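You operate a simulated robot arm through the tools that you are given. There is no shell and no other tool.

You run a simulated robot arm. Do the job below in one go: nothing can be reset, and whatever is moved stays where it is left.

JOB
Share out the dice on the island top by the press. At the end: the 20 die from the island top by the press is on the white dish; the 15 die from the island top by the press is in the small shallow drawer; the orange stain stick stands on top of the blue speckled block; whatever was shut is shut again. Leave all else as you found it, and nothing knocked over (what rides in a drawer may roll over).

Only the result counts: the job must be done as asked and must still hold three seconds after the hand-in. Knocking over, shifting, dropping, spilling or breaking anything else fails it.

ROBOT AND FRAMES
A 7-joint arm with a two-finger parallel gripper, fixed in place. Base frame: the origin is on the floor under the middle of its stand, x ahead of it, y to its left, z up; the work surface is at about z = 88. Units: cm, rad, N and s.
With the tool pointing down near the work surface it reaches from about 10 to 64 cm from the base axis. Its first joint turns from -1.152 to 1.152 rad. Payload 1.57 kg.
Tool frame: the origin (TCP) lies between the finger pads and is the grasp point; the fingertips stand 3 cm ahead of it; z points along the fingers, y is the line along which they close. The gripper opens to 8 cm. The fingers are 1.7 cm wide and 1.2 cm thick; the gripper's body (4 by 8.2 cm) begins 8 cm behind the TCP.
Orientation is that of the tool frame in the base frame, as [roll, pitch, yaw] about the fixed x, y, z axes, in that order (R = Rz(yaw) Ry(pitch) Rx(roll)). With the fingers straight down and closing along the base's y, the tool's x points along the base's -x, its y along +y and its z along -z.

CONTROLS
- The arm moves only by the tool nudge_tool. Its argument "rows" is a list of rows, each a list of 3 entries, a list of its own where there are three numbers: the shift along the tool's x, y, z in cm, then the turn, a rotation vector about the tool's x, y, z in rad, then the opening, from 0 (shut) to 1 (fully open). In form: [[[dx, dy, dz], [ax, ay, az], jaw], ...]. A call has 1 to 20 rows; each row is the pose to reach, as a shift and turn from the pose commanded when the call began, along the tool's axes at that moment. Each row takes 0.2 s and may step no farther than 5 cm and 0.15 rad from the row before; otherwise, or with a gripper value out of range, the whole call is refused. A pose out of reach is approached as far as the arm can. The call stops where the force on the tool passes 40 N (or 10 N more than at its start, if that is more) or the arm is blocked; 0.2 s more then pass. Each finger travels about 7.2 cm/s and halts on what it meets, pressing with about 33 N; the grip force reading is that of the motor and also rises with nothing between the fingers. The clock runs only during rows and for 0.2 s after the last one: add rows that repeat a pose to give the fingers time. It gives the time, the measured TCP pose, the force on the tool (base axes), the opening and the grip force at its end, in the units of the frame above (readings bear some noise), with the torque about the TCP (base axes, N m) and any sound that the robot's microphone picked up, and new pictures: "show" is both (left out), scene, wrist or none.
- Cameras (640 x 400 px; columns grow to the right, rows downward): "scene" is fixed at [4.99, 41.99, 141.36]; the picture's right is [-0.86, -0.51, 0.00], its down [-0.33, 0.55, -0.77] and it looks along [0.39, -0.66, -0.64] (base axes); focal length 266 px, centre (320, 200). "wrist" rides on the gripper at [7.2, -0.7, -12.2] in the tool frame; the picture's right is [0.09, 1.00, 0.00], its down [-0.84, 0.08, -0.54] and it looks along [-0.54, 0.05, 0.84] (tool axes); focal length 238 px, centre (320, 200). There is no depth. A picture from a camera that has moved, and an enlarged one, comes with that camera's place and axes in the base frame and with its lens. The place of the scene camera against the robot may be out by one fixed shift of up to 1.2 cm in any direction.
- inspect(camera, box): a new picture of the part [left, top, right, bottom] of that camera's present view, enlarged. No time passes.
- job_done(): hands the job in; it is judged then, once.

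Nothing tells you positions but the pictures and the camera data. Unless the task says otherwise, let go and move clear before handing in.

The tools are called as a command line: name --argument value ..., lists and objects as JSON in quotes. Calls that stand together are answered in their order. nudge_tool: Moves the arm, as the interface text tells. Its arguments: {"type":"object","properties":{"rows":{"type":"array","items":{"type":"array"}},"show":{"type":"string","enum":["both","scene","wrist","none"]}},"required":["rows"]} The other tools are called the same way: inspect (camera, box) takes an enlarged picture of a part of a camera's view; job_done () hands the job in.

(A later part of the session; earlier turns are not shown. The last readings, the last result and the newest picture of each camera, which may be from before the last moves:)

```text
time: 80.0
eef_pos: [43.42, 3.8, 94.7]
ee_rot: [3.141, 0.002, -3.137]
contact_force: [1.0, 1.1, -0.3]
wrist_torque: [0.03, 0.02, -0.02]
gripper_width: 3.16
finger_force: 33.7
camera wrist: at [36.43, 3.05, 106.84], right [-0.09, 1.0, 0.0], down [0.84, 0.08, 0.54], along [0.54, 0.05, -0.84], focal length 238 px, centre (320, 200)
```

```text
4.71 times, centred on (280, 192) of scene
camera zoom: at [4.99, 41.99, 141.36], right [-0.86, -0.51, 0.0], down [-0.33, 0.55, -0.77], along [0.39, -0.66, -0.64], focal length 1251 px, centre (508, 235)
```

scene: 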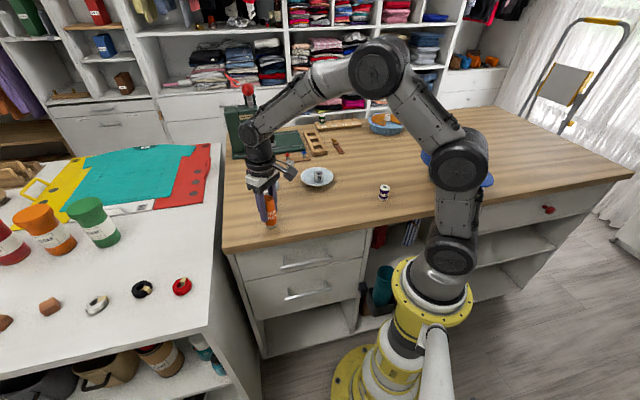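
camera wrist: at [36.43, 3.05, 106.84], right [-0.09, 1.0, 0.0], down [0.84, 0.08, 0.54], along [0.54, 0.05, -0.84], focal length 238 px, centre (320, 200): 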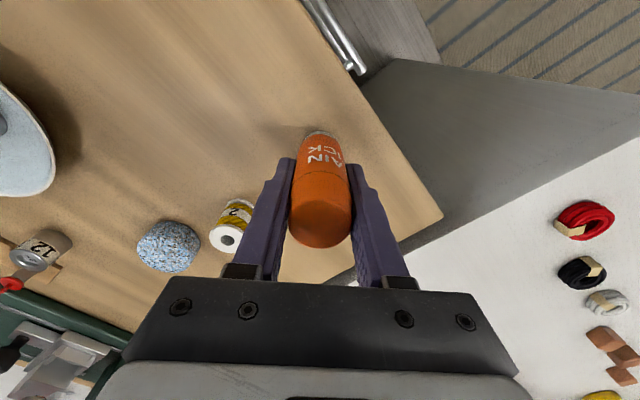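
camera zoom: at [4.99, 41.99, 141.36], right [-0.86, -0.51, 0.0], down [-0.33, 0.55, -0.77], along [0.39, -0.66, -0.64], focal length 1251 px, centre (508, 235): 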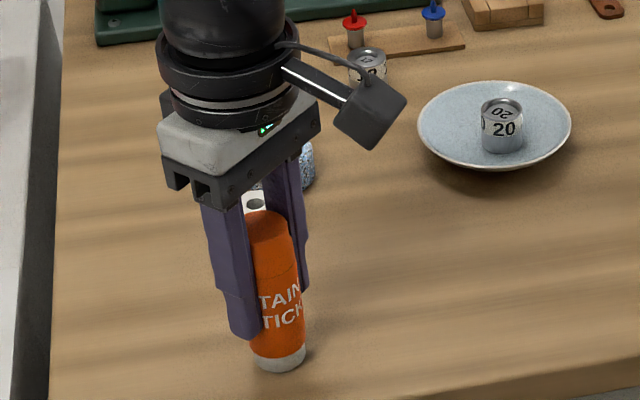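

The stick is gripped at 3.16 cm. I'll lift it straight up and carry it over the block.

nudge_tool --rows '[[[0, 0, -1], [0, 0, 0], 0.2], [[0, 0, -3], [0, 0, 0], 0.2], [[0, 0, -6], [0, 0, 0], 0.2], [[0, 0, -9], [0, 0, 0], 0.2], [[0, 0, -11], [0, 0, 0], 0.2], [[-1.2, -1.5, -12], [0, 0, 0], 0.2], [[-3.2, -4.0, -12], [0, 0, 0], 0.2], [[-5.2, -6.5, -12], [0, 0, 0], 0.2], [[-7.2, -9.0, -12], [0, 0, 0], 0.2], [[-9.2, -11.5, -12], [0, 0, 0], 0.2], [[-10.7, -13.4, -12], [0, 0, 0], 0.2], [[-11.2, -14.1, -12], [0, 0, 0], 0.2], [[-11.2, -14.1, -12], [0, 0, 0], 0.2]]'

inspect --camera "wrist" --box '[200, 40, 440, 190]'

inspect --camera "scene" --box '[220, 120, 340, 205]'

```text
time: 82.8
eef_pos: [54.9, -10.37, 106.71]
ee_rot: [-3.141, 0.005, -3.139]
contact_force: [0.4, -0.2, -0.8]
wrist_torque: [0.01, -0.01, 0.0]
gripper_width: 3.16
finger_force: 33.0
camera wrist: at [47.65, -11.08, 118.86], right [-0.09, 1.0, 0.0], down [0.84, 0.08, 0.54], along [0.54, 0.05, -0.84], focal length 238 px, centre (320, 200)
```

scene: 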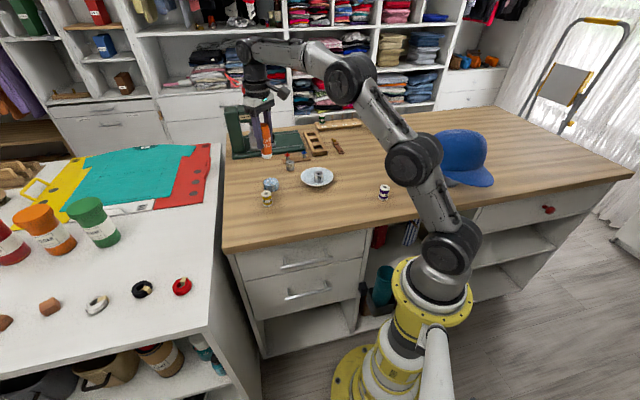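
wrist: 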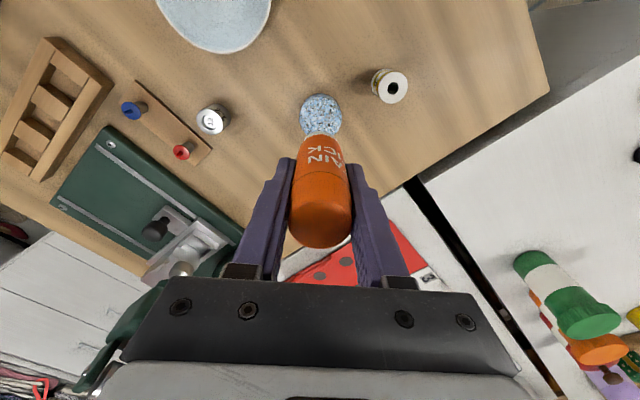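

```text
2.67 times, centred on (320, 115) of wrist
camera zoom: at [47.65, -11.08, 118.86], right [-0.09, 1.0, 0.0], down [0.84, 0.08, 0.54], along [0.54, 0.05, -0.84], focal length 636 px, centre (320, 427)
```

zoom: 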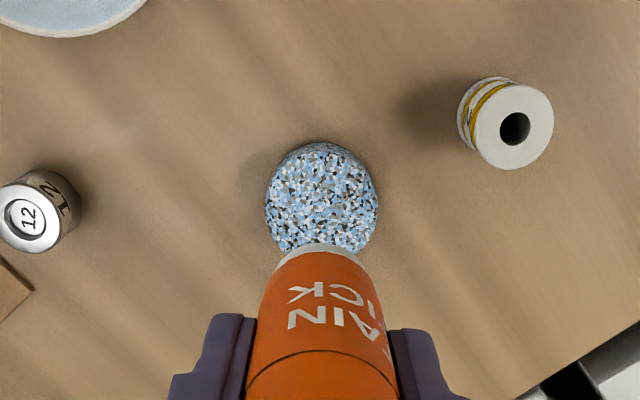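

```text
4.71 times, centred on (280, 162) of scene
camera zoom: at [4.99, 41.99, 141.36], right [-0.86, -0.51, 0.0], down [-0.33, 0.55, -0.77], along [0.39, -0.66, -0.64], focal length 1251 px, centre (508, 376)
```

zoom: 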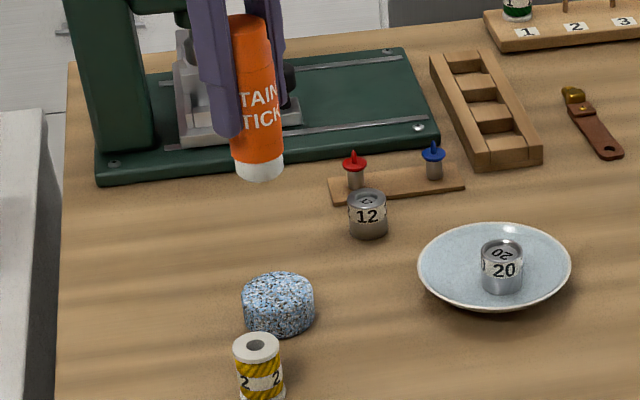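

The stick is aligned over the block's centre. I'll lower to about 1 cm above the block and check.

nudge_tool --rows '[[[0, 0, 2], [0, 0, 0], 0.2], [[0, 0, 4.5], [0, 0, 0], 0.2], [[0, 0, 7], [0, 0, 0], 0.2], [[0, 0, 8.4], [0, 0, 0], 0.2], [[0, 0, 8.4], [0, 0, 0], 0.2]]'

inspect --camera "wrist" --box '[220, 70, 420, 195]'

inspect --camera "scene" --box '[230, 150, 310, 205]'

```text
time: 84.0
eef_pos: [54.91, -10.32, 98.48]
ee_rot: [-3.14, 0.001, -3.138]
contact_force: [1.5, 0.2, -0.5]
wrist_torque: [-0.03, -0.03, 0.0]
gripper_width: 3.2
finger_force: 32.9
camera wrist: at [47.68, -11.03, 110.49], right [-0.09, 1.0, 0.0], down [0.84, 0.08, 0.54], along [0.54, 0.05, -0.84], focal length 238 px, centre (320, 200)
```

scene: 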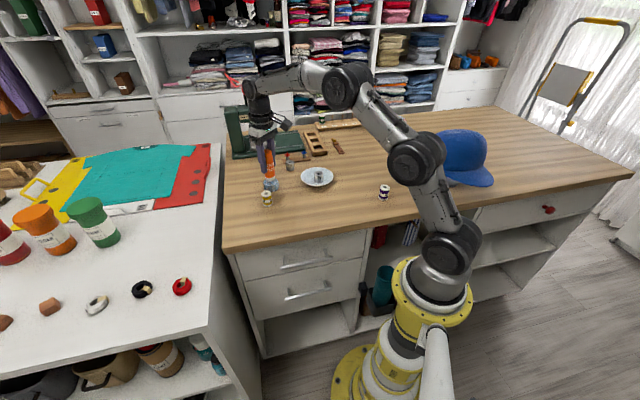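
wrist: 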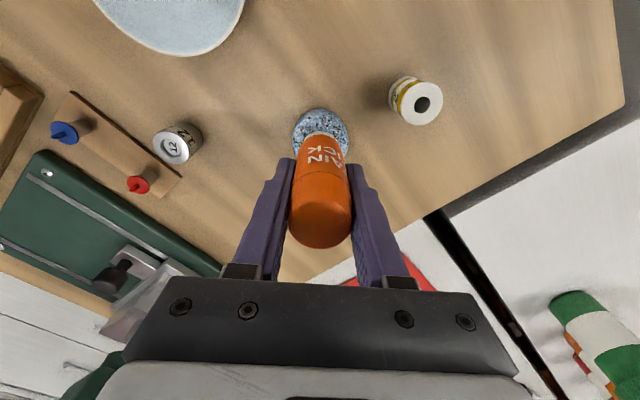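

```text
3.20 times, centred on (320, 132) of wrist
camera zoom: at [47.68, -11.03, 110.49], right [-0.09, 1.0, 0.0], down [0.84, 0.08, 0.54], along [0.54, 0.05, -0.84], focal length 763 px, centre (320, 416)
```

zoom: 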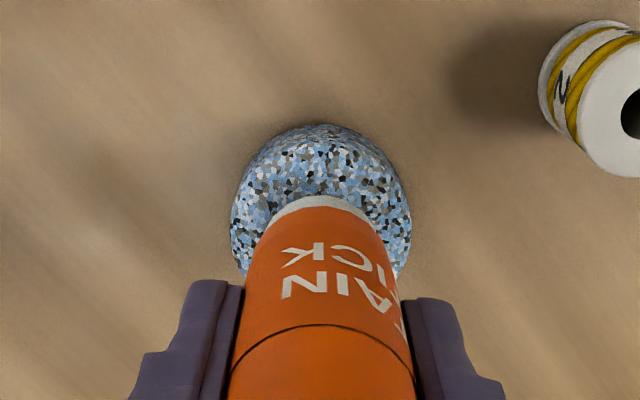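

```text
7.27 times, centred on (270, 178) of scene
camera zoom: at [4.99, 41.99, 141.36], right [-0.86, -0.51, 0.0], down [-0.33, 0.55, -0.77], along [0.39, -0.66, -0.64], focal length 1933 px, centre (684, 364)
```

zoom: 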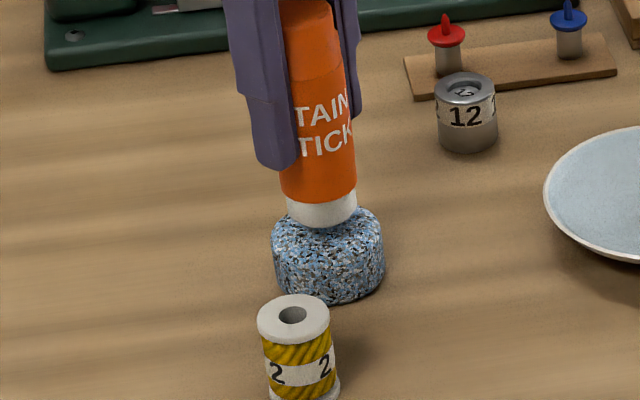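

Well aligned (within 2–3 mm). I'll lower slowly with a tiny correction, watching for contact.

nudge_tool --rows '[[[0.12, 0, 0.3], [0, 0, 0], 0.2], [[0.12, 0, 0.6], [0, 0, 0], 0.2], [[0.12, 0, 0.8], [0, 0, 0], 0.2], [[0.12, 0, 0.8], [0, 0, 0], 0.2]]' --show "none"

inspect --camera "scene" --box '[230, 150, 310, 205]'

```text
time: 85.0
eef_pos: [54.7, -10.2, 97.56]
ee_rot: [3.141, 0.0, -3.138]
contact_force: [0.1, -0.2, -0.6]
wrist_torque: [-0.01, 0.02, -0.02]
gripper_width: 3.19
finger_force: 32.9
```

```text
7.27 times, centred on (270, 178) of scene
camera zoom: at [4.99, 41.99, 141.36], right [-0.86, -0.51, 0.0], down [-0.33, 0.55, -0.77], along [0.39, -0.66, -0.64], focal length 1933 px, centre (684, 364)
```

zoom: 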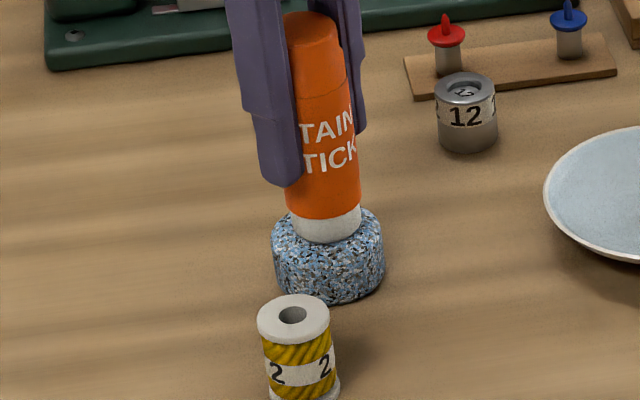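

nudge_tool --rows '[[[0, 0, 0.1], [0, 0, 0], 0.2], [[0, 0, 0.2], [0, 0, 0], 0.2], [[0, 0, 0.3], [0, 0, 0], 0.2], [[0, 0, 0.3], [0, 0, 0], 0.2]]' --show "none"

inspect --camera "scene" --box '[230, 150, 310, 205]'

```text
time: 86.0
eef_pos: [54.67, -10.36, 97.44]
ee_rot: [-3.141, 0.007, -3.138]
contact_force: [-1.8, 1.6, 15.0]
wrist_torque: [0.13, 0.16, -0.01]
gripper_width: 3.17
finger_force: 32.9
```

```text
7.27 times, centred on (270, 178) of scene
camera zoom: at [4.95, 42.0, 141.36], right [-0.86, -0.51, 0.0], down [-0.33, 0.55, -0.77], along [0.39, -0.66, -0.64], focal length 1933 px, centre (684, 364)
```

zoom: 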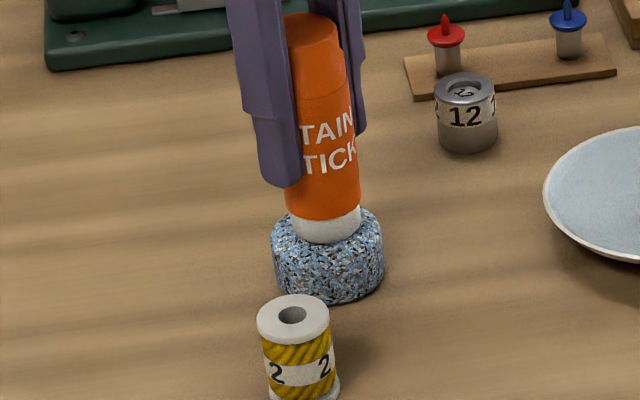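

The stick's base is now pressing evenly on the block (15 N). I'll ease off the load, then open slowly.

nudge_tool --rows '[[[0, 0, -0.1], [0, 0, 0], 0.2], [[0, 0, -0.17], [0, 0, 0], 0.2], [[0, 0, -0.17], [0, 0, 0], 0.2]]' --show "wrist"

inspect --camera "wrist" --box '[220, 70, 420, 195]'

inspect --camera "scene" --box '[230, 150, 310, 205]'

```text
time: 86.8
eef_pos: [54.77, -10.32, 97.43]
ee_rot: [-3.141, 0.004, -3.139]
contact_force: [4.2, 0.8, 11.8]
wrist_torque: [0.09, -0.31, 0.01]
gripper_width: 3.17
finger_force: 32.7
camera wrist: at [47.49, -11.06, 109.59], right [-0.09, 1.0, 0.0], down [0.83, 0.08, 0.55], along [0.54, 0.05, -0.84], focal length 238 px, centre (320, 200)
```

wrist: 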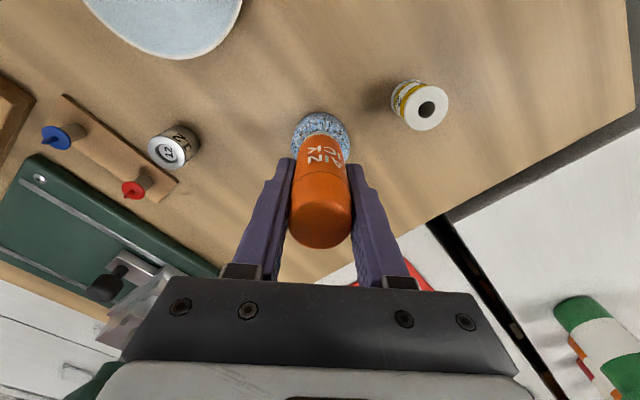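

```text
3.20 times, centred on (320, 132) of wrist
camera zoom: at [47.49, -11.06, 109.59], right [-0.09, 1.0, 0.0], down [0.83, 0.08, 0.55], along [0.54, 0.05, -0.84], focal length 763 px, centre (320, 416)
```

zoom: 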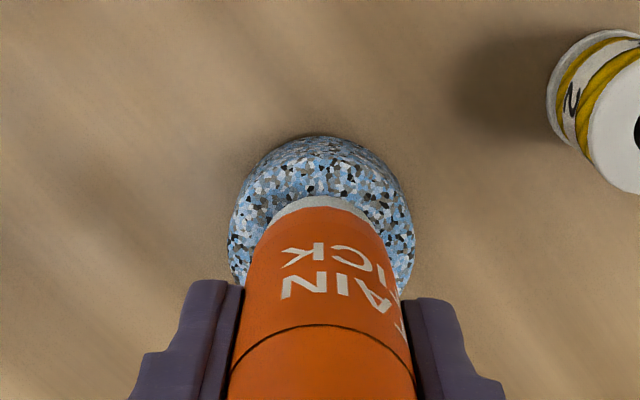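

```text
7.27 times, centred on (270, 178) of scene
camera zoom: at [4.98, 42.0, 141.36], right [-0.86, -0.51, 0.0], down [-0.33, 0.55, -0.77], along [0.39, -0.66, -0.64], focal length 1933 px, centre (684, 364)
```

zoom: 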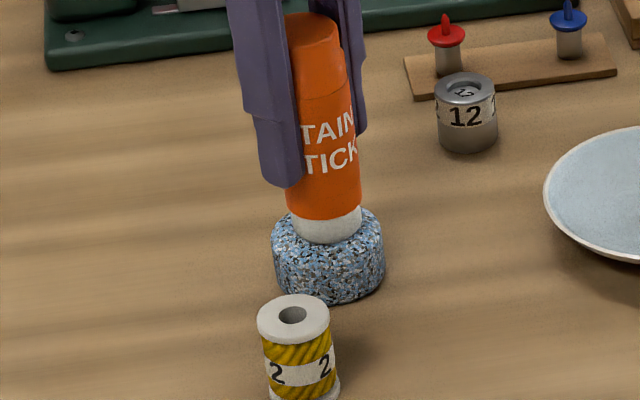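

Still about 12 N of load; I'll ease up a touch more before opening.

nudge_tool --rows '[[[0, 0, -0.06], [0, 0, 0], 0.2], [[0, 0, -0.1], [0, 0, 0], 0.2], [[0, 0, -0.1], [0, 0, 0], 0.2], [[0, 0, -0.1], [0, 0, 0], 0.2]]' --show "none"

```text
time: 87.8
eef_pos: [54.62, -10.26, 97.53]
ee_rot: [3.141, -0.001, -3.139]
contact_force: [2.4, -0.8, 5.6]
wrist_torque: [-0.04, -0.15, -0.01]
gripper_width: 3.18
finger_force: 33.2
```

nudge_tool --rows '[[[0, 0, -0.05], [0, 0, 0], 0.2], [[0, 0, -0.05], [0, 0, 0], 0.2], [[0, 0, -0.05], [0, 0, 0], 0.4], [[0, 0, -0.05], [0, 0, 0], 0.42], [[0, 0, -0.05], [0, 0, 0], 0.45], [[0, 0, -0.05], [0, 0, 0], 0.5], [[0, 0, -0.05], [0, 0, 0], 0.58], [[0, 0, -0.05], [0, 0, 0], 0.66], [[0, 0, -0.05], [0, 0, 0], 0.75], [[0, 0, -0.05], [0, 0, 0], 0.75]]'

inspect --camera "wrist" --box '[200, 70, 440, 220]'

inspect --camera "scene" --box '[230, 150, 310, 205]'

```text
time: 90.0
eef_pos: [54.6, -10.23, 97.7]
ee_rot: [-3.142, 0.003, -3.136]
contact_force: [-0.5, -0.4, -0.2]
wrist_torque: [-0.01, 0.0, -0.02]
gripper_width: 6.01
finger_force: 0.0
camera wrist: at [47.48, -11.04, 109.72], right [-0.09, 1.0, 0.0], down [0.84, 0.08, 0.54], along [0.54, 0.05, -0.84], focal length 238 px, centre (320, 200)
```

scene: 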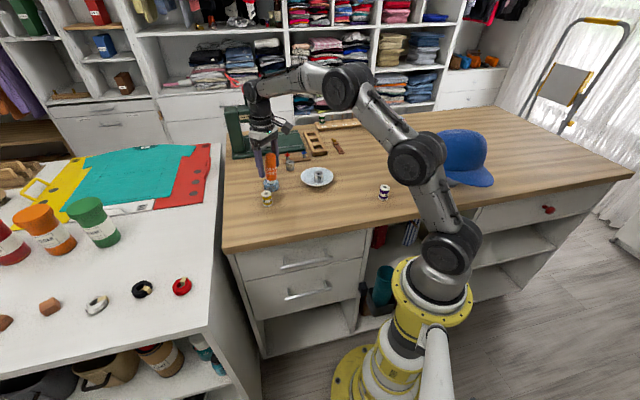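
wrist: 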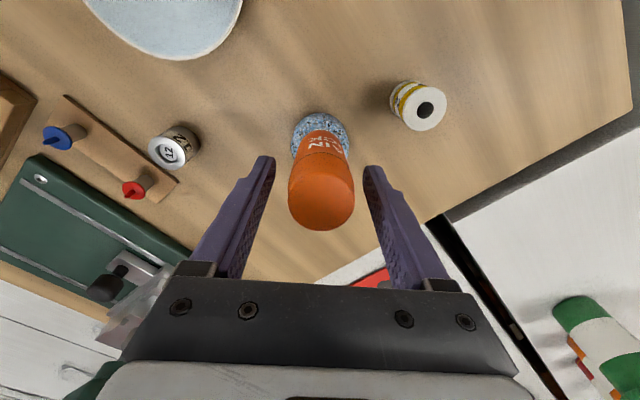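

```text
2.67 times, centred on (320, 145) of wrist
camera zoom: at [47.48, -11.04, 109.72], right [-0.09, 1.0, 0.0], down [0.84, 0.08, 0.54], along [0.54, 0.05, -0.84], focal length 636 px, centre (320, 347)
```

zoom: 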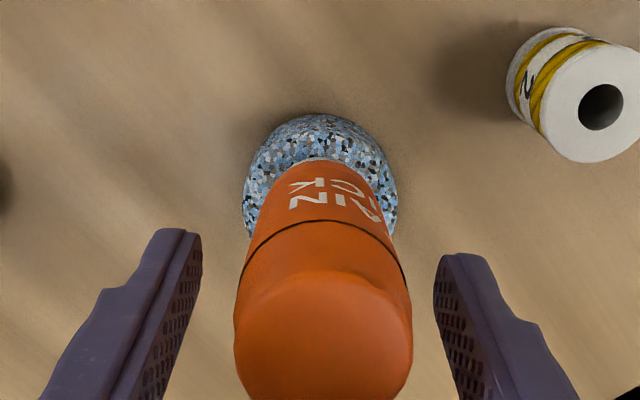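

```text
7.27 times, centred on (270, 178) of scene
camera zoom: at [4.99, 41.99, 141.36], right [-0.86, -0.51, 0.0], down [-0.33, 0.55, -0.77], along [0.39, -0.66, -0.64], focal length 1933 px, centre (684, 364)
```

zoom: 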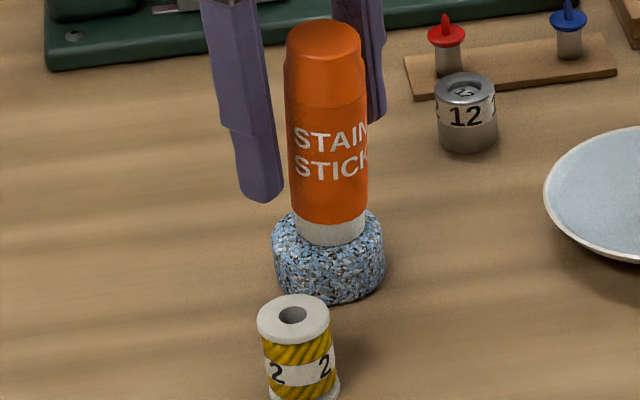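

After release the stick seems to lean toward the robot a little. I need a closer look before moving anything.

inspect --camera "scene" --box '[250, 150, 290, 200]'

inspect --camera "wrist" --box '[270, 100, 370, 240]'

```text
8.00 times, centred on (270, 175) of scene
camera zoom: at [4.99, 41.99, 141.36], right [-0.86, -0.51, 0.0], down [-0.33, 0.55, -0.77], along [0.39, -0.66, -0.64], focal length 2126 px, centre (720, 400)
```

zoom: 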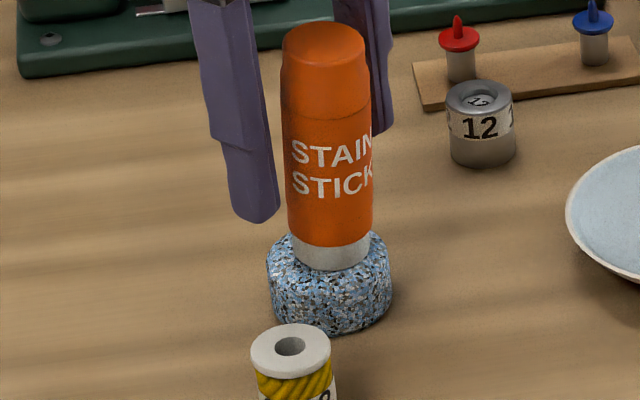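

```text
2.86 times, centred on (320, 170) of wrist
camera zoom: at [47.48, -11.04, 109.72], right [-0.09, 1.0, 0.0], down [0.84, 0.08, 0.54], along [0.54, 0.05, -0.84], focal length 681 px, centre (320, 286)
```

zoom: 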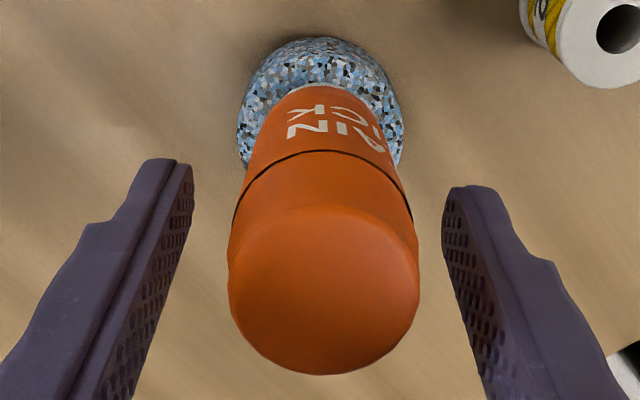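

The stick is leaning about 7° toward the robot, so its base is probably sitting a few millimetres off the block's centre. I'll tilt the gripper to match the lean with the fingers still open either side, and compare views before re-gripping.

nudge_tool --rows '[[[0.4, 0, 0], [0, -0.06, 0], 0.75], [[0.8, 0, 0], [0, -0.12, 0], 0.75], [[0.8, 0, 0], [0, -0.12, 0], 0.75]]'

inspect --camera "scene" --box '[250, 150, 290, 200]'

inspect --camera "wrist" --box '[220, 90, 420, 250]'

```text
time: 90.8
eef_pos: [53.92, -10.25, 97.64]
ee_rot: [-3.141, 0.122, -3.141]
contact_force: [0.1, 0.0, 0.0]
wrist_torque: [0.02, 0.01, -0.01]
gripper_width: 5.97
finger_force: 0.0
camera wrist: at [45.26, -11.06, 108.77], right [-0.09, 1.0, -0.01], down [0.76, 0.08, 0.64], along [0.64, 0.05, -0.77], focal length 238 px, centre (320, 200)
```

scene: 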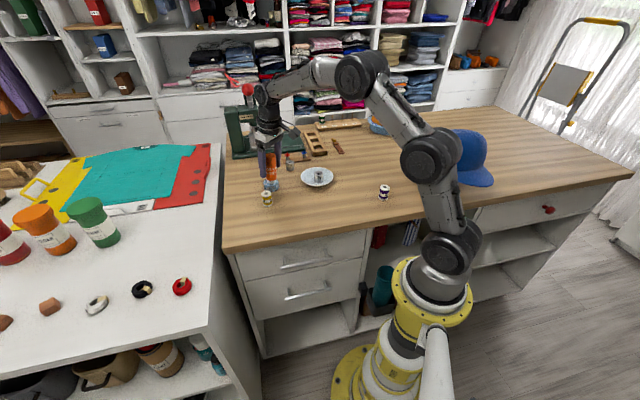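
wrist: 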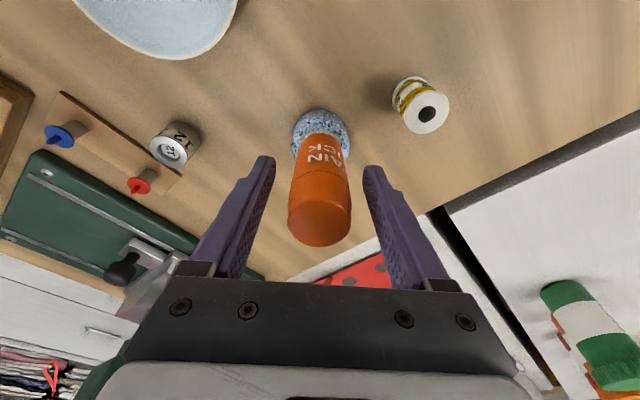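

```text
8.00 times, centred on (270, 175) of scene
camera zoom: at [4.99, 41.99, 141.36], right [-0.86, -0.51, 0.0], down [-0.33, 0.55, -0.77], along [0.39, -0.66, -0.64], focal length 2126 px, centre (720, 400)
```

zoom: 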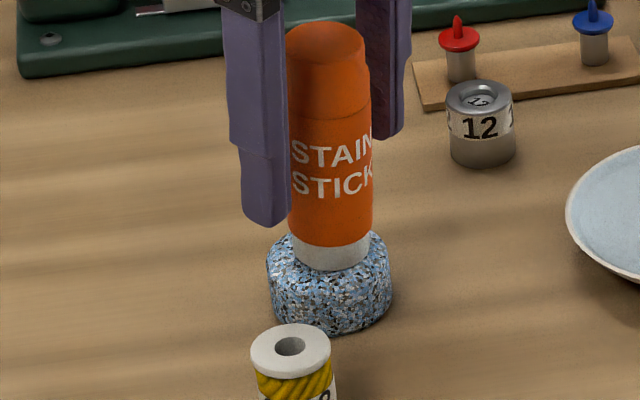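

```text
2.50 times, centred on (320, 170) of wrist
camera zoom: at [45.26, -11.06, 108.77], right [-0.09, 1.0, -0.01], down [0.76, 0.08, 0.64], along [0.64, 0.05, -0.77], focal length 596 px, centre (320, 275)
```

zoom: 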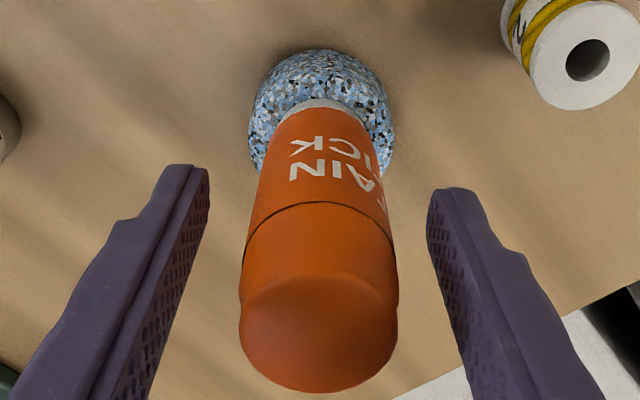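

The view now matches the original upright grasp view, confirming a stable 7° lean that I can grip squarely. Re-gripping gently and lifting slightly.

nudge_tool --rows '[[[0, 0, 0], [0, 0, 0], 0.65], [[0, 0, 0], [0, 0, 0], 0.55], [[0, 0, 0], [0, 0, 0], 0.48], [[0, 0, 0], [0, 0, 0], 0.43], [[0, 0, 0], [0, 0, 0], 0.4], [[0, 0, 0], [0, 0, 0], 0.37], [[0, 0, 0], [0, 0, 0], 0.2], [[0, 0, 0], [0, 0, 0], 0.2], [[0, 0, 0], [0, 0, 0], 0.2]]' --show "wrist"

inspect --camera "wrist" --box '[220, 90, 420, 250]'

inspect --camera "scene" --box '[250, 150, 290, 200]'

```text
time: 92.8
eef_pos: [53.84, -10.32, 97.62]
ee_rot: [3.141, 0.12, -3.14]
contact_force: [-0.5, -0.1, 0.5]
wrist_torque: [0.0, 0.0, -0.01]
gripper_width: 3.17
finger_force: 32.8
camera wrist: at [45.27, -11.05, 108.76], right [-0.09, 1.0, -0.01], down [0.76, 0.08, 0.64], along [0.64, 0.05, -0.77], focal length 238 px, centre (320, 200)
```

wrist: 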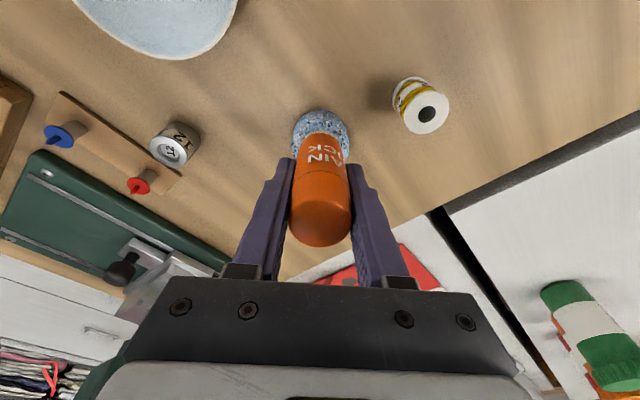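

```text
2.50 times, centred on (320, 170) of wrist
camera zoom: at [45.27, -11.05, 108.76], right [-0.09, 1.0, -0.01], down [0.76, 0.08, 0.64], along [0.64, 0.05, -0.77], focal length 596 px, centre (320, 275)
```

zoom: 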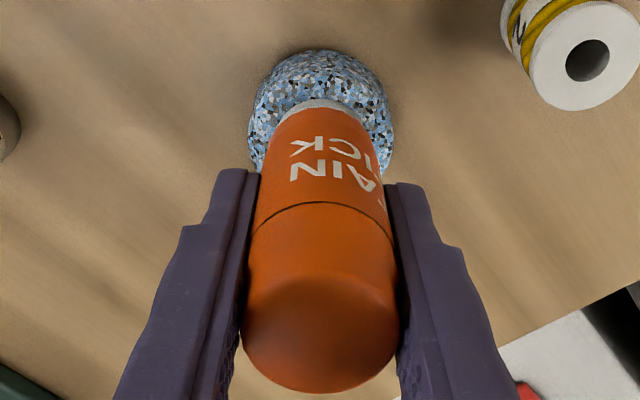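

```text
8.00 times, centred on (270, 175) of scene
camera zoom: at [4.99, 41.99, 141.36], right [-0.86, -0.51, 0.0], down [-0.33, 0.55, -0.77], along [0.39, -0.66, -0.64], focal length 2126 px, centre (720, 400)
```

zoom: 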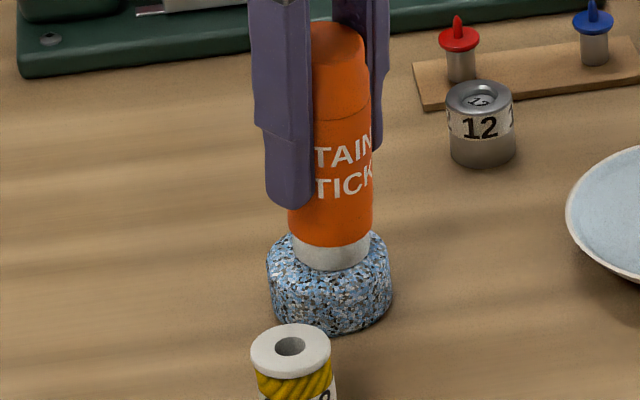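

Gripped again. I'll lift straight up, bring the tool back to vertical, and inspect the block's top surface.

nudge_tool --rows '[[[-0.12, 0, -1.0], [0, 0, 0], 0.2], [[-0.36, 0, -3.0], [0, 0, 0], 0.2], [[-0.72, 0, -6.0], [0, 0.06, 0], 0.2], [[-1.2, 0, -9.93], [0, 0.121, 0], 0.2], [[-1.2, 0, -9.93], [0, 0.121, 0], 0.2]]'

inspect --camera "wrist" --box '[270, 70, 370, 132]'

inspect --camera "scene" --box '[250, 170, 290, 195]'

inspect --camera "scene" --box '[240, 110, 300, 200]'

```text
time: 94.0
eef_pos: [53.83, -10.25, 107.64]
ee_rot: [-3.141, 0.0, -3.139]
contact_force: [-0.2, 0.1, 0.0]
wrist_torque: [0.01, -0.02, 0.02]
gripper_width: 3.17
finger_force: 33.1
camera wrist: at [46.76, -11.08, 119.83], right [-0.09, 1.0, 0.0], down [0.84, 0.08, 0.54], along [0.54, 0.05, -0.84], focal length 238 px, centre (320, 200)
```

scene: 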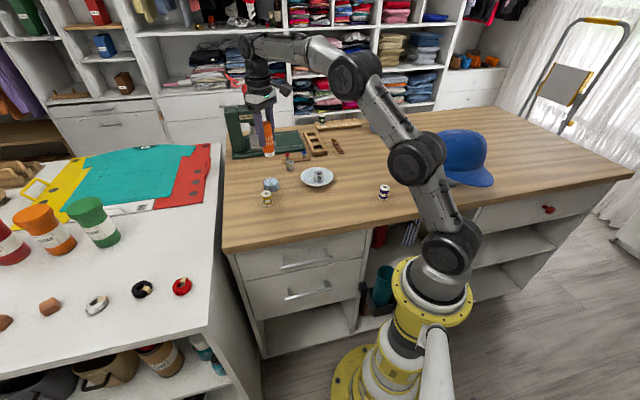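
wrist: 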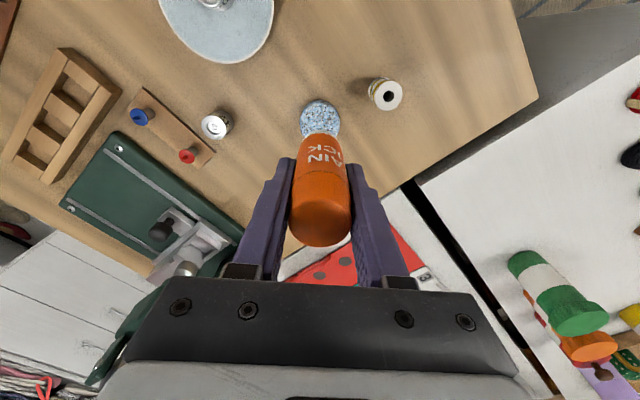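

```text
6.40 times, centred on (320, 101) of wrist
camera zoom: at [46.76, -11.08, 119.83], right [-0.09, 1.0, 0.0], down [0.84, 0.08, 0.54], along [0.54, 0.05, -0.84], focal length 1525 px, centre (320, 834)
```

zoom: 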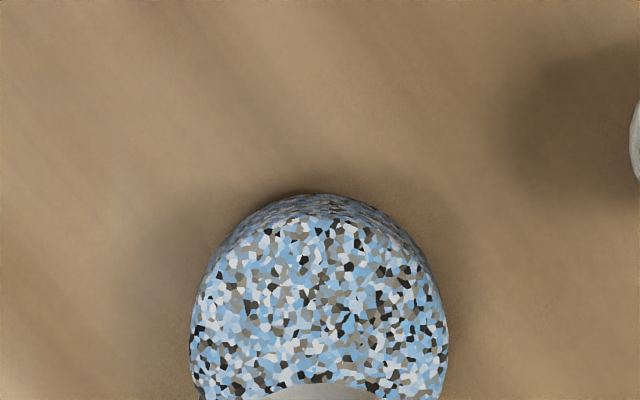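

```text
16.00 times, centred on (270, 182) of scene
camera zoom: at [4.99, 41.99, 141.36], right [-0.86, -0.51, 0.0], down [-0.33, 0.55, -0.77], along [0.39, -0.66, -0.64], focal length 4252 px, centre (1120, 480)
```

zoom: 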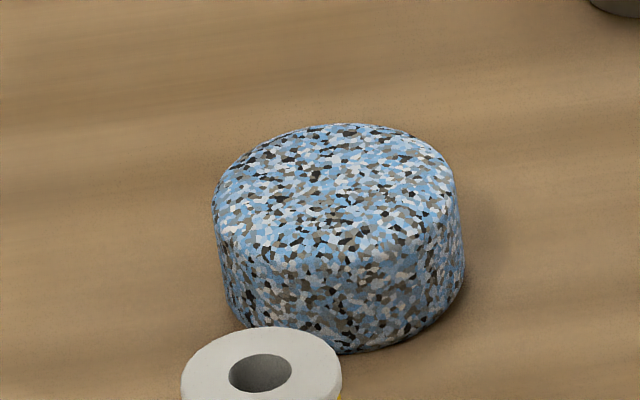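

```text
4.44 times, centred on (270, 155) of scene
camera zoom: at [4.99, 41.99, 141.36], right [-0.86, -0.51, 0.0], down [-0.33, 0.55, -0.77], along [0.39, -0.66, -0.64], focal length 1181 px, centre (542, 400)
```

zoom: 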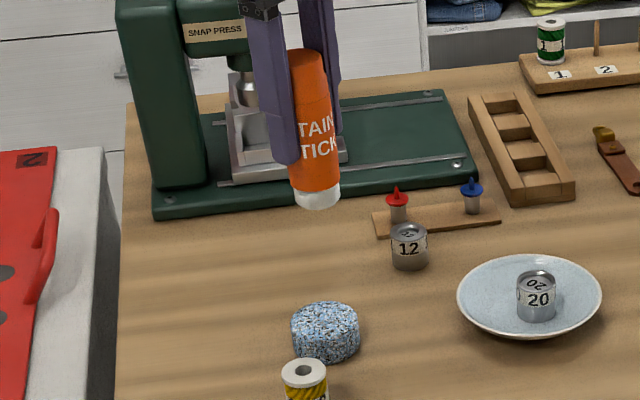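

The block's top looks level, so I think the stick was resting slightly off the crown of the block, toward the robot. I'll set it down again about 1.5 mm further out, lowering to just above contact.

nudge_tool --rows '[[[-0.5, 0, 1], [0, 0, 0], 0.2], [[-0.95, 0, 3], [0, 0, 0], 0.2], [[-0.95, 0, 6], [0, 0, 0], 0.2], [[-0.95, 0, 8.5], [0, 0, 0], 0.2], [[-0.95, 0, 9.4], [0, 0, 0], 0.2], [[-0.95, 0, 9.6], [0, 0, 0], 0.2], [[-0.95, 0, 9.6], [0, 0, 0], 0.2]]'

inspect --camera "wrist" --box '[270, 100, 370, 162]'

inspect --camera "scene" --box '[250, 150, 290, 200]'

```text
time: 95.6
eef_pos: [54.92, -10.4, 97.86]
ee_rot: [-3.14, 0.001, -3.137]
contact_force: [0.8, 0.0, -1.0]
wrist_torque: [-0.02, -0.01, 0.01]
gripper_width: 3.15
finger_force: 32.7
camera wrist: at [47.67, -11.08, 110.09], right [-0.09, 1.0, 0.0], down [0.84, 0.08, 0.54], along [0.54, 0.05, -0.84], focal length 238 px, centre (320, 200)
```

scene: 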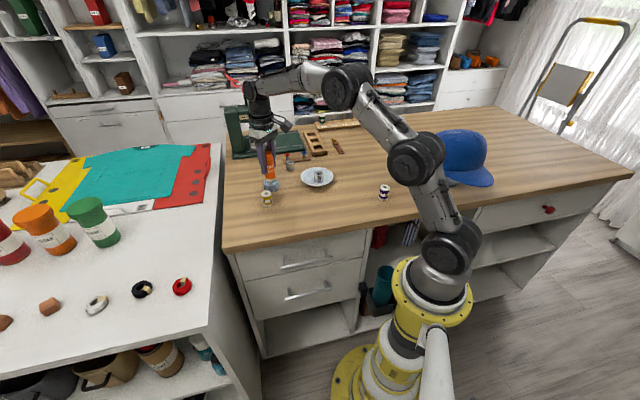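
wrist: 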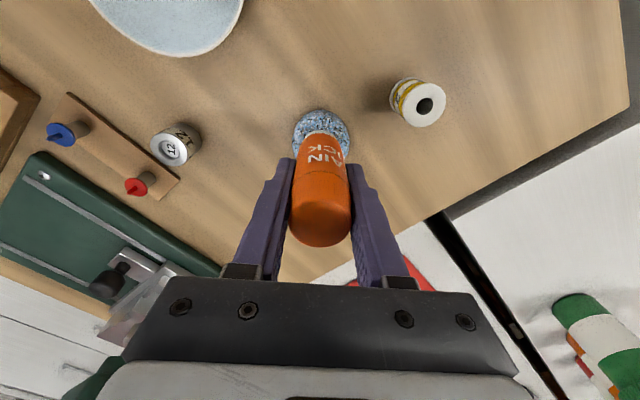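

```text
6.40 times, centred on (320, 131) of wrist
camera zoom: at [47.67, -11.08, 110.09], right [-0.09, 1.0, 0.0], down [0.84, 0.08, 0.54], along [0.54, 0.05, -0.84], focal length 1525 px, centre (320, 642)
```

zoom: 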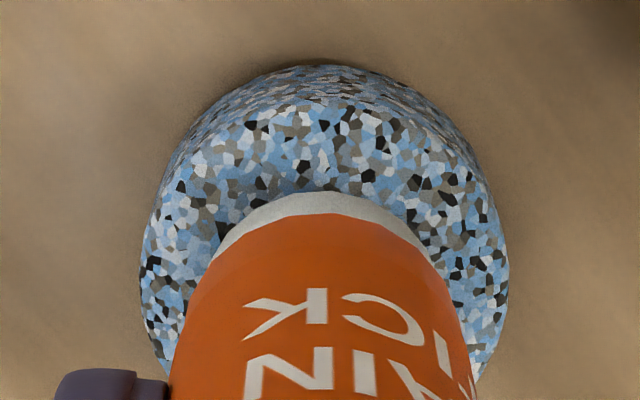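

```text
8.00 times, centred on (270, 175) of scene
camera zoom: at [4.99, 41.99, 141.36], right [-0.86, -0.51, 0.0], down [-0.33, 0.55, -0.77], along [0.39, -0.66, -0.64], focal length 2126 px, centre (720, 400)
```

zoom: 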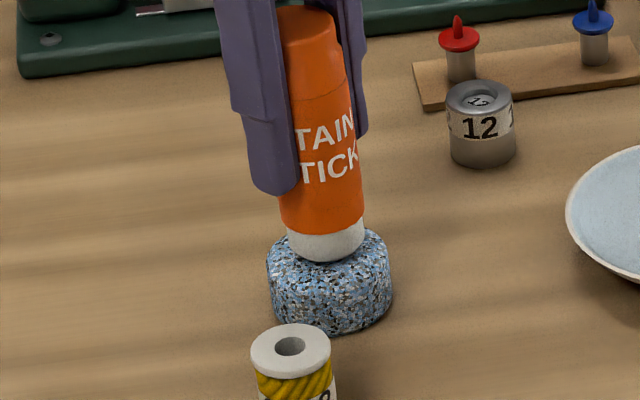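

Now the stick's base is centred on the block to within about half a millimetre by both views. Lowering in tiny steps to a light contact.

nudge_tool --rows '[[[0, 0, 0.15], [0, 0, 0], 0.2], [[0, 0, 0.3], [0, 0, 0], 0.2], [[0, 0, 0.3], [0, 0, 0], 0.2]]' --show "none"

```text
time: 96.4
eef_pos: [54.75, -10.23, 97.58]
ee_rot: [3.141, 0.002, -3.138]
contact_force: [-0.8, -0.7, -0.2]
wrist_torque: [-0.03, -0.04, -0.01]
gripper_width: 3.16
finger_force: 33.1
```

nudge_tool --rows '[[[0, 0, 0.06], [0, 0, 0], 0.2], [[0, 0, 0.12], [0, 0, 0], 0.2], [[0, 0, 0.12], [0, 0, 0], 0.2]]' --show "none"

```text
time: 97.2
eef_pos: [54.87, -10.31, 97.65]
ee_rot: [3.14, 0.001, -3.138]
contact_force: [-1.9, -0.2, 6.1]
wrist_torque: [0.02, 0.12, 0.01]
gripper_width: 3.15
finger_force: 32.5
```

Light contact (6 N). I'll open only a hair, wait, and see whether the stick stays upright before opening fully.

nudge_tool --rows '[[[0, 0, -0.03], [0, 0, 0], 0.2], [[0, 0, -0.05], [0, 0, 0], 0.38], [[0, 0, -0.05], [0, 0, 0], 0.4], [[0, 0, -0.05], [0, 0, 0], 0.415], [[0, 0, -0.05], [0, 0, 0], 0.43], [[0, 0, -0.05], [0, 0, 0], 0.43]]' --show "wrist"

inspect --camera "wrist" --box '[220, 90, 420, 250]'

inspect --camera "scene" --box '[250, 150, 290, 200]'

```text
time: 98.6
eef_pos: [54.86, -10.32, 97.67]
ee_rot: [-3.141, 0.0, -3.138]
contact_force: [-0.2, -0.2, -0.4]
wrist_torque: [0.02, 0.02, -0.03]
gripper_width: 3.43
finger_force: 0.1
camera wrist: at [47.71, -11.08, 109.76], right [-0.09, 1.0, 0.0], down [0.84, 0.08, 0.54], along [0.54, 0.05, -0.84], focal length 238 px, centre (320, 200)
```

wrist: 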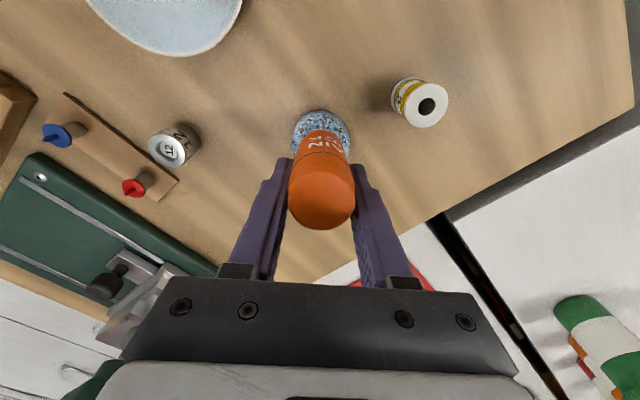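

```text
2.50 times, centred on (320, 170) of wrist
camera zoom: at [47.71, -11.08, 109.76], right [-0.09, 1.0, 0.0], down [0.84, 0.08, 0.54], along [0.54, 0.05, -0.84], focal length 596 px, centre (320, 275)
```

zoom: 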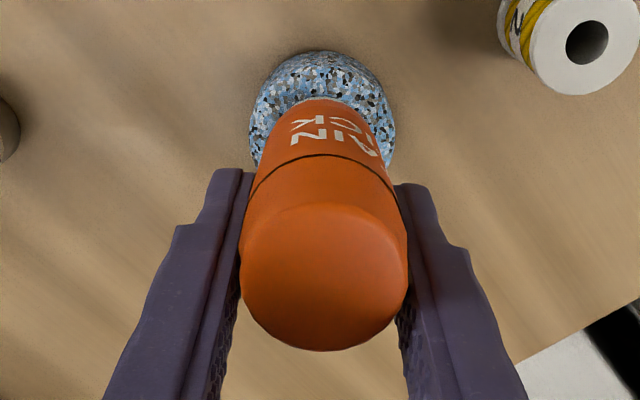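

```text
8.00 times, centred on (270, 175) of scene
camera zoom: at [4.99, 41.99, 141.36], right [-0.86, -0.51, 0.0], down [-0.33, 0.55, -0.77], along [0.39, -0.66, -0.64], focal length 2126 px, centre (720, 400)
```

zoom: 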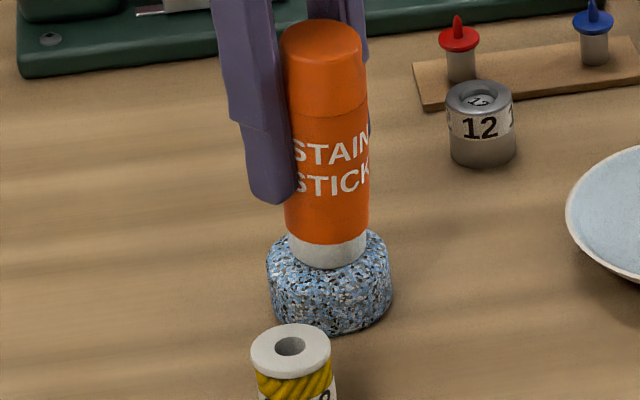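

The stick settles to the same slight lean wherever it's centred, so the block's top itself must slope a little toward the robot. It is sitting flush and stable there. I'll open the fingers, wait, and confirm it stays put.

nudge_tool --rows '[[[0, 0, 0], [0, 0, 0], 0.47], [[0, 0, 0], [0, 0, 0], 0.53], [[0, 0, 0], [0, 0, 0], 0.6], [[0, 0, 0], [0, 0, 0], 0.7], [[0, 0, 0], [0, 0, 0], 0.8], [[0, 0, 0], [0, 0, 0], 0.8], [[0, 0, 0], [0, 0, 0], 0.8], [[0, 0, 0], [0, 0, 0], 0.8], [[0, 0, 0], [0, 0, 0], 0.8], [[0, 0, 0], [0, 0, 0], 0.8]]' --show "wrist"

inspect --camera "wrist" --box '[220, 90, 420, 250]'

inspect --camera "scene" --box '[250, 150, 290, 200]'

```text
time: 100.8
eef_pos: [54.86, -10.4, 97.67]
ee_rot: [-3.141, -0.001, -3.139]
contact_force: [0.0, 0.9, -1.0]
wrist_torque: [-0.02, 0.0, 0.02]
gripper_width: 6.39
finger_force: 0.1
camera wrist: at [47.71, -11.08, 109.76], right [-0.09, 1.0, 0.0], down [0.84, 0.08, 0.54], along [0.54, 0.05, -0.84], focal length 238 px, centre (320, 200)
```

wrist: 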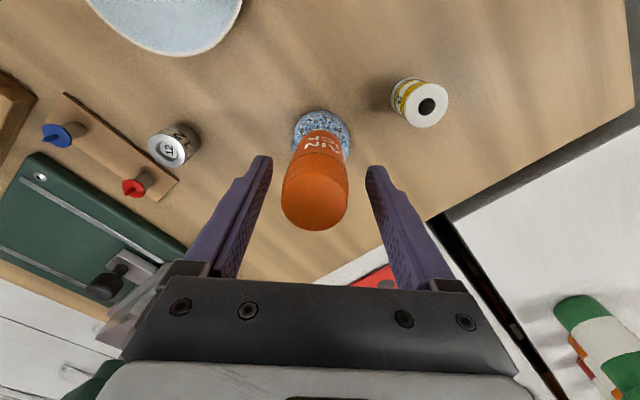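

```text
2.50 times, centred on (320, 170) of wrist
camera zoom: at [47.71, -11.08, 109.76], right [-0.09, 1.0, 0.0], down [0.84, 0.08, 0.54], along [0.54, 0.05, -0.84], focal length 596 px, centre (320, 275)
```

zoom: 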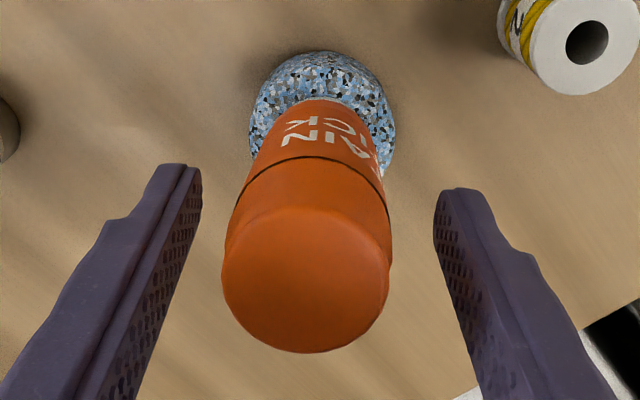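

```text
8.00 times, centred on (270, 175) of scene
camera zoom: at [4.99, 41.99, 141.36], right [-0.86, -0.51, 0.0], down [-0.33, 0.55, -0.77], along [0.39, -0.66, -0.64], focal length 2126 px, centre (720, 400)
```

zoom: 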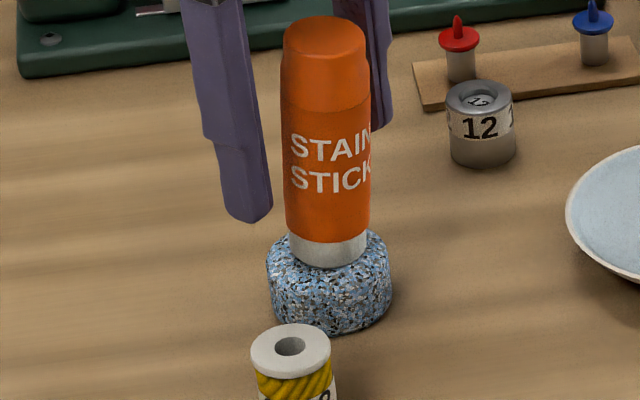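

The fingers are clear and the stick is resting steady on the block with its slight lean. I'll lift straight up well clear and then re-check that nothing moves.

nudge_tool --rows '[[[0, 0, -1], [0, 0, 0], 0.85], [[0, 0, -3], [0, 0, 0], 0.9], [[0, 0, -5.5], [0, 0, 0], 1], [[0, 0, -8.5], [0, 0, 0], 1], [[0, 0, -11.5], [0, 0, 0], 1], [[0, 0, -14], [0, 0, 0], 1], [[0, 0, -16], [0, 0, 0], 1], [[0, 0, -16], [0, 0, 0], 1]]'

inspect --camera "scene" --box '[250, 150, 290, 200]'

inspect --camera "wrist" --box '[260, 60, 380, 150]'

```text
time: 102.6
eef_pos: [54.81, -10.3, 113.79]
ee_rot: [-3.141, 0.0, -3.138]
contact_force: [0.3, -0.3, -0.8]
wrist_torque: [0.01, -0.04, 0.0]
gripper_width: 8.02
finger_force: 0.1
camera wrist: at [47.65, -11.02, 125.81], right [-0.09, 1.0, 0.0], down [0.84, 0.08, 0.54], along [0.54, 0.05, -0.84], focal length 238 px, centre (320, 200)
```

scene: 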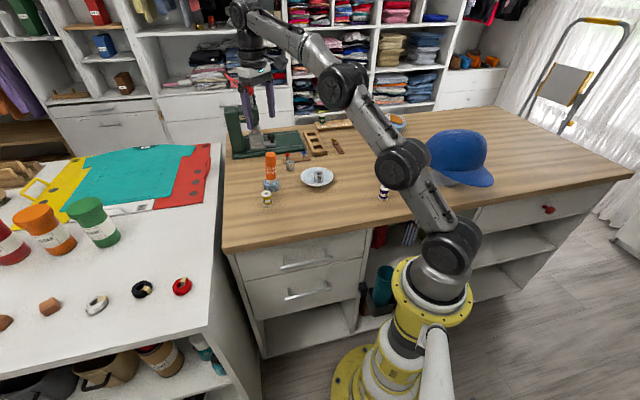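
wrist: 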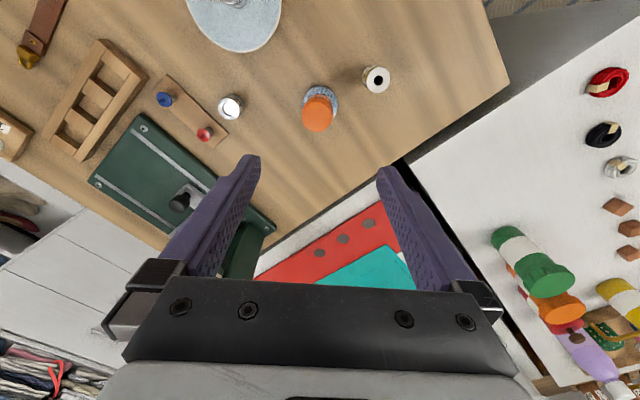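

```text
8.00 times, centred on (270, 175) of scene
camera zoom: at [4.99, 41.99, 141.36], right [-0.86, -0.51, 0.0], down [-0.33, 0.55, -0.77], along [0.39, -0.66, -0.64], focal length 2126 px, centre (720, 400)
```

zoom: 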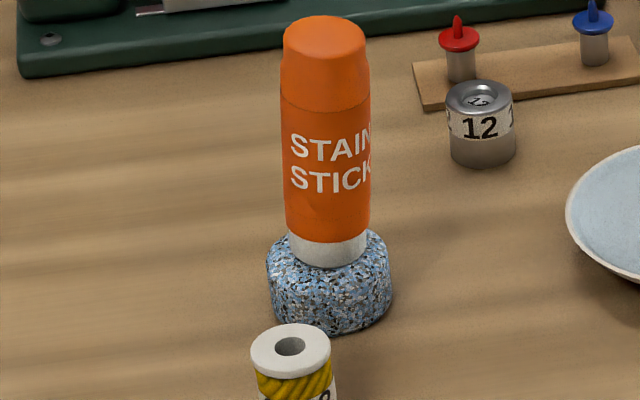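

```text
4.44 times, centred on (320, 105) of wrist
camera zoom: at [47.65, -11.02, 125.81], right [-0.09, 1.0, 0.0], down [0.84, 0.08, 0.54], along [0.54, 0.05, -0.84], focal length 1059 px, centre (320, 622)
```

zoom: 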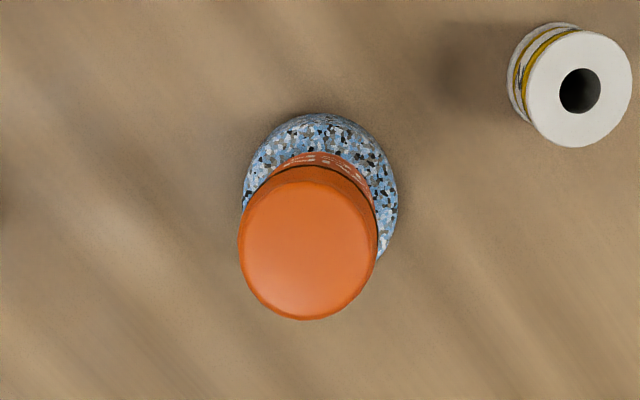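

The stick hasn't moved since release. I'll look very closely at how its base sits on the block before deciding whether to adjust.

inspect --camera "scene" --box '[258, 172, 284, 195]'

inspect --camera "wrist" --box '[295, 75, 345, 140]'

```text
16.00 times, centred on (271, 184) of scene
camera zoom: at [4.99, 41.99, 141.36], right [-0.86, -0.51, 0.0], down [-0.33, 0.55, -0.77], along [0.39, -0.66, -0.64], focal length 4252 px, centre (1104, 464)
```

zoom: 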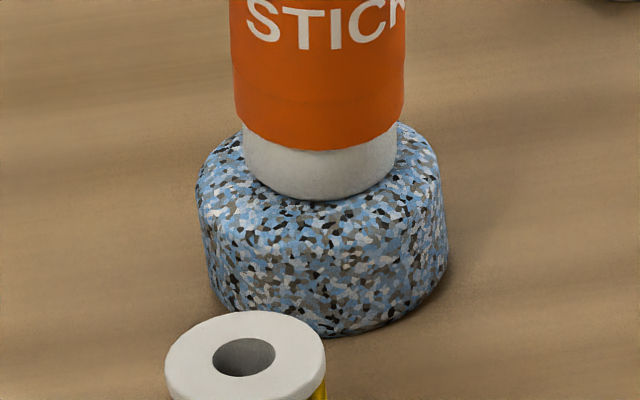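

```text
6.15 times, centred on (320, 108) of wrist
camera zoom: at [47.65, -11.02, 125.81], right [-0.09, 1.0, 0.0], down [0.84, 0.08, 0.54], along [0.54, 0.05, -0.84], focal length 1467 px, centre (320, 769)
```

zoom: 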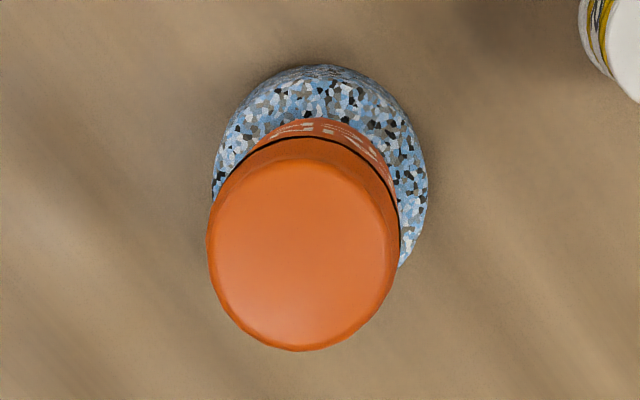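

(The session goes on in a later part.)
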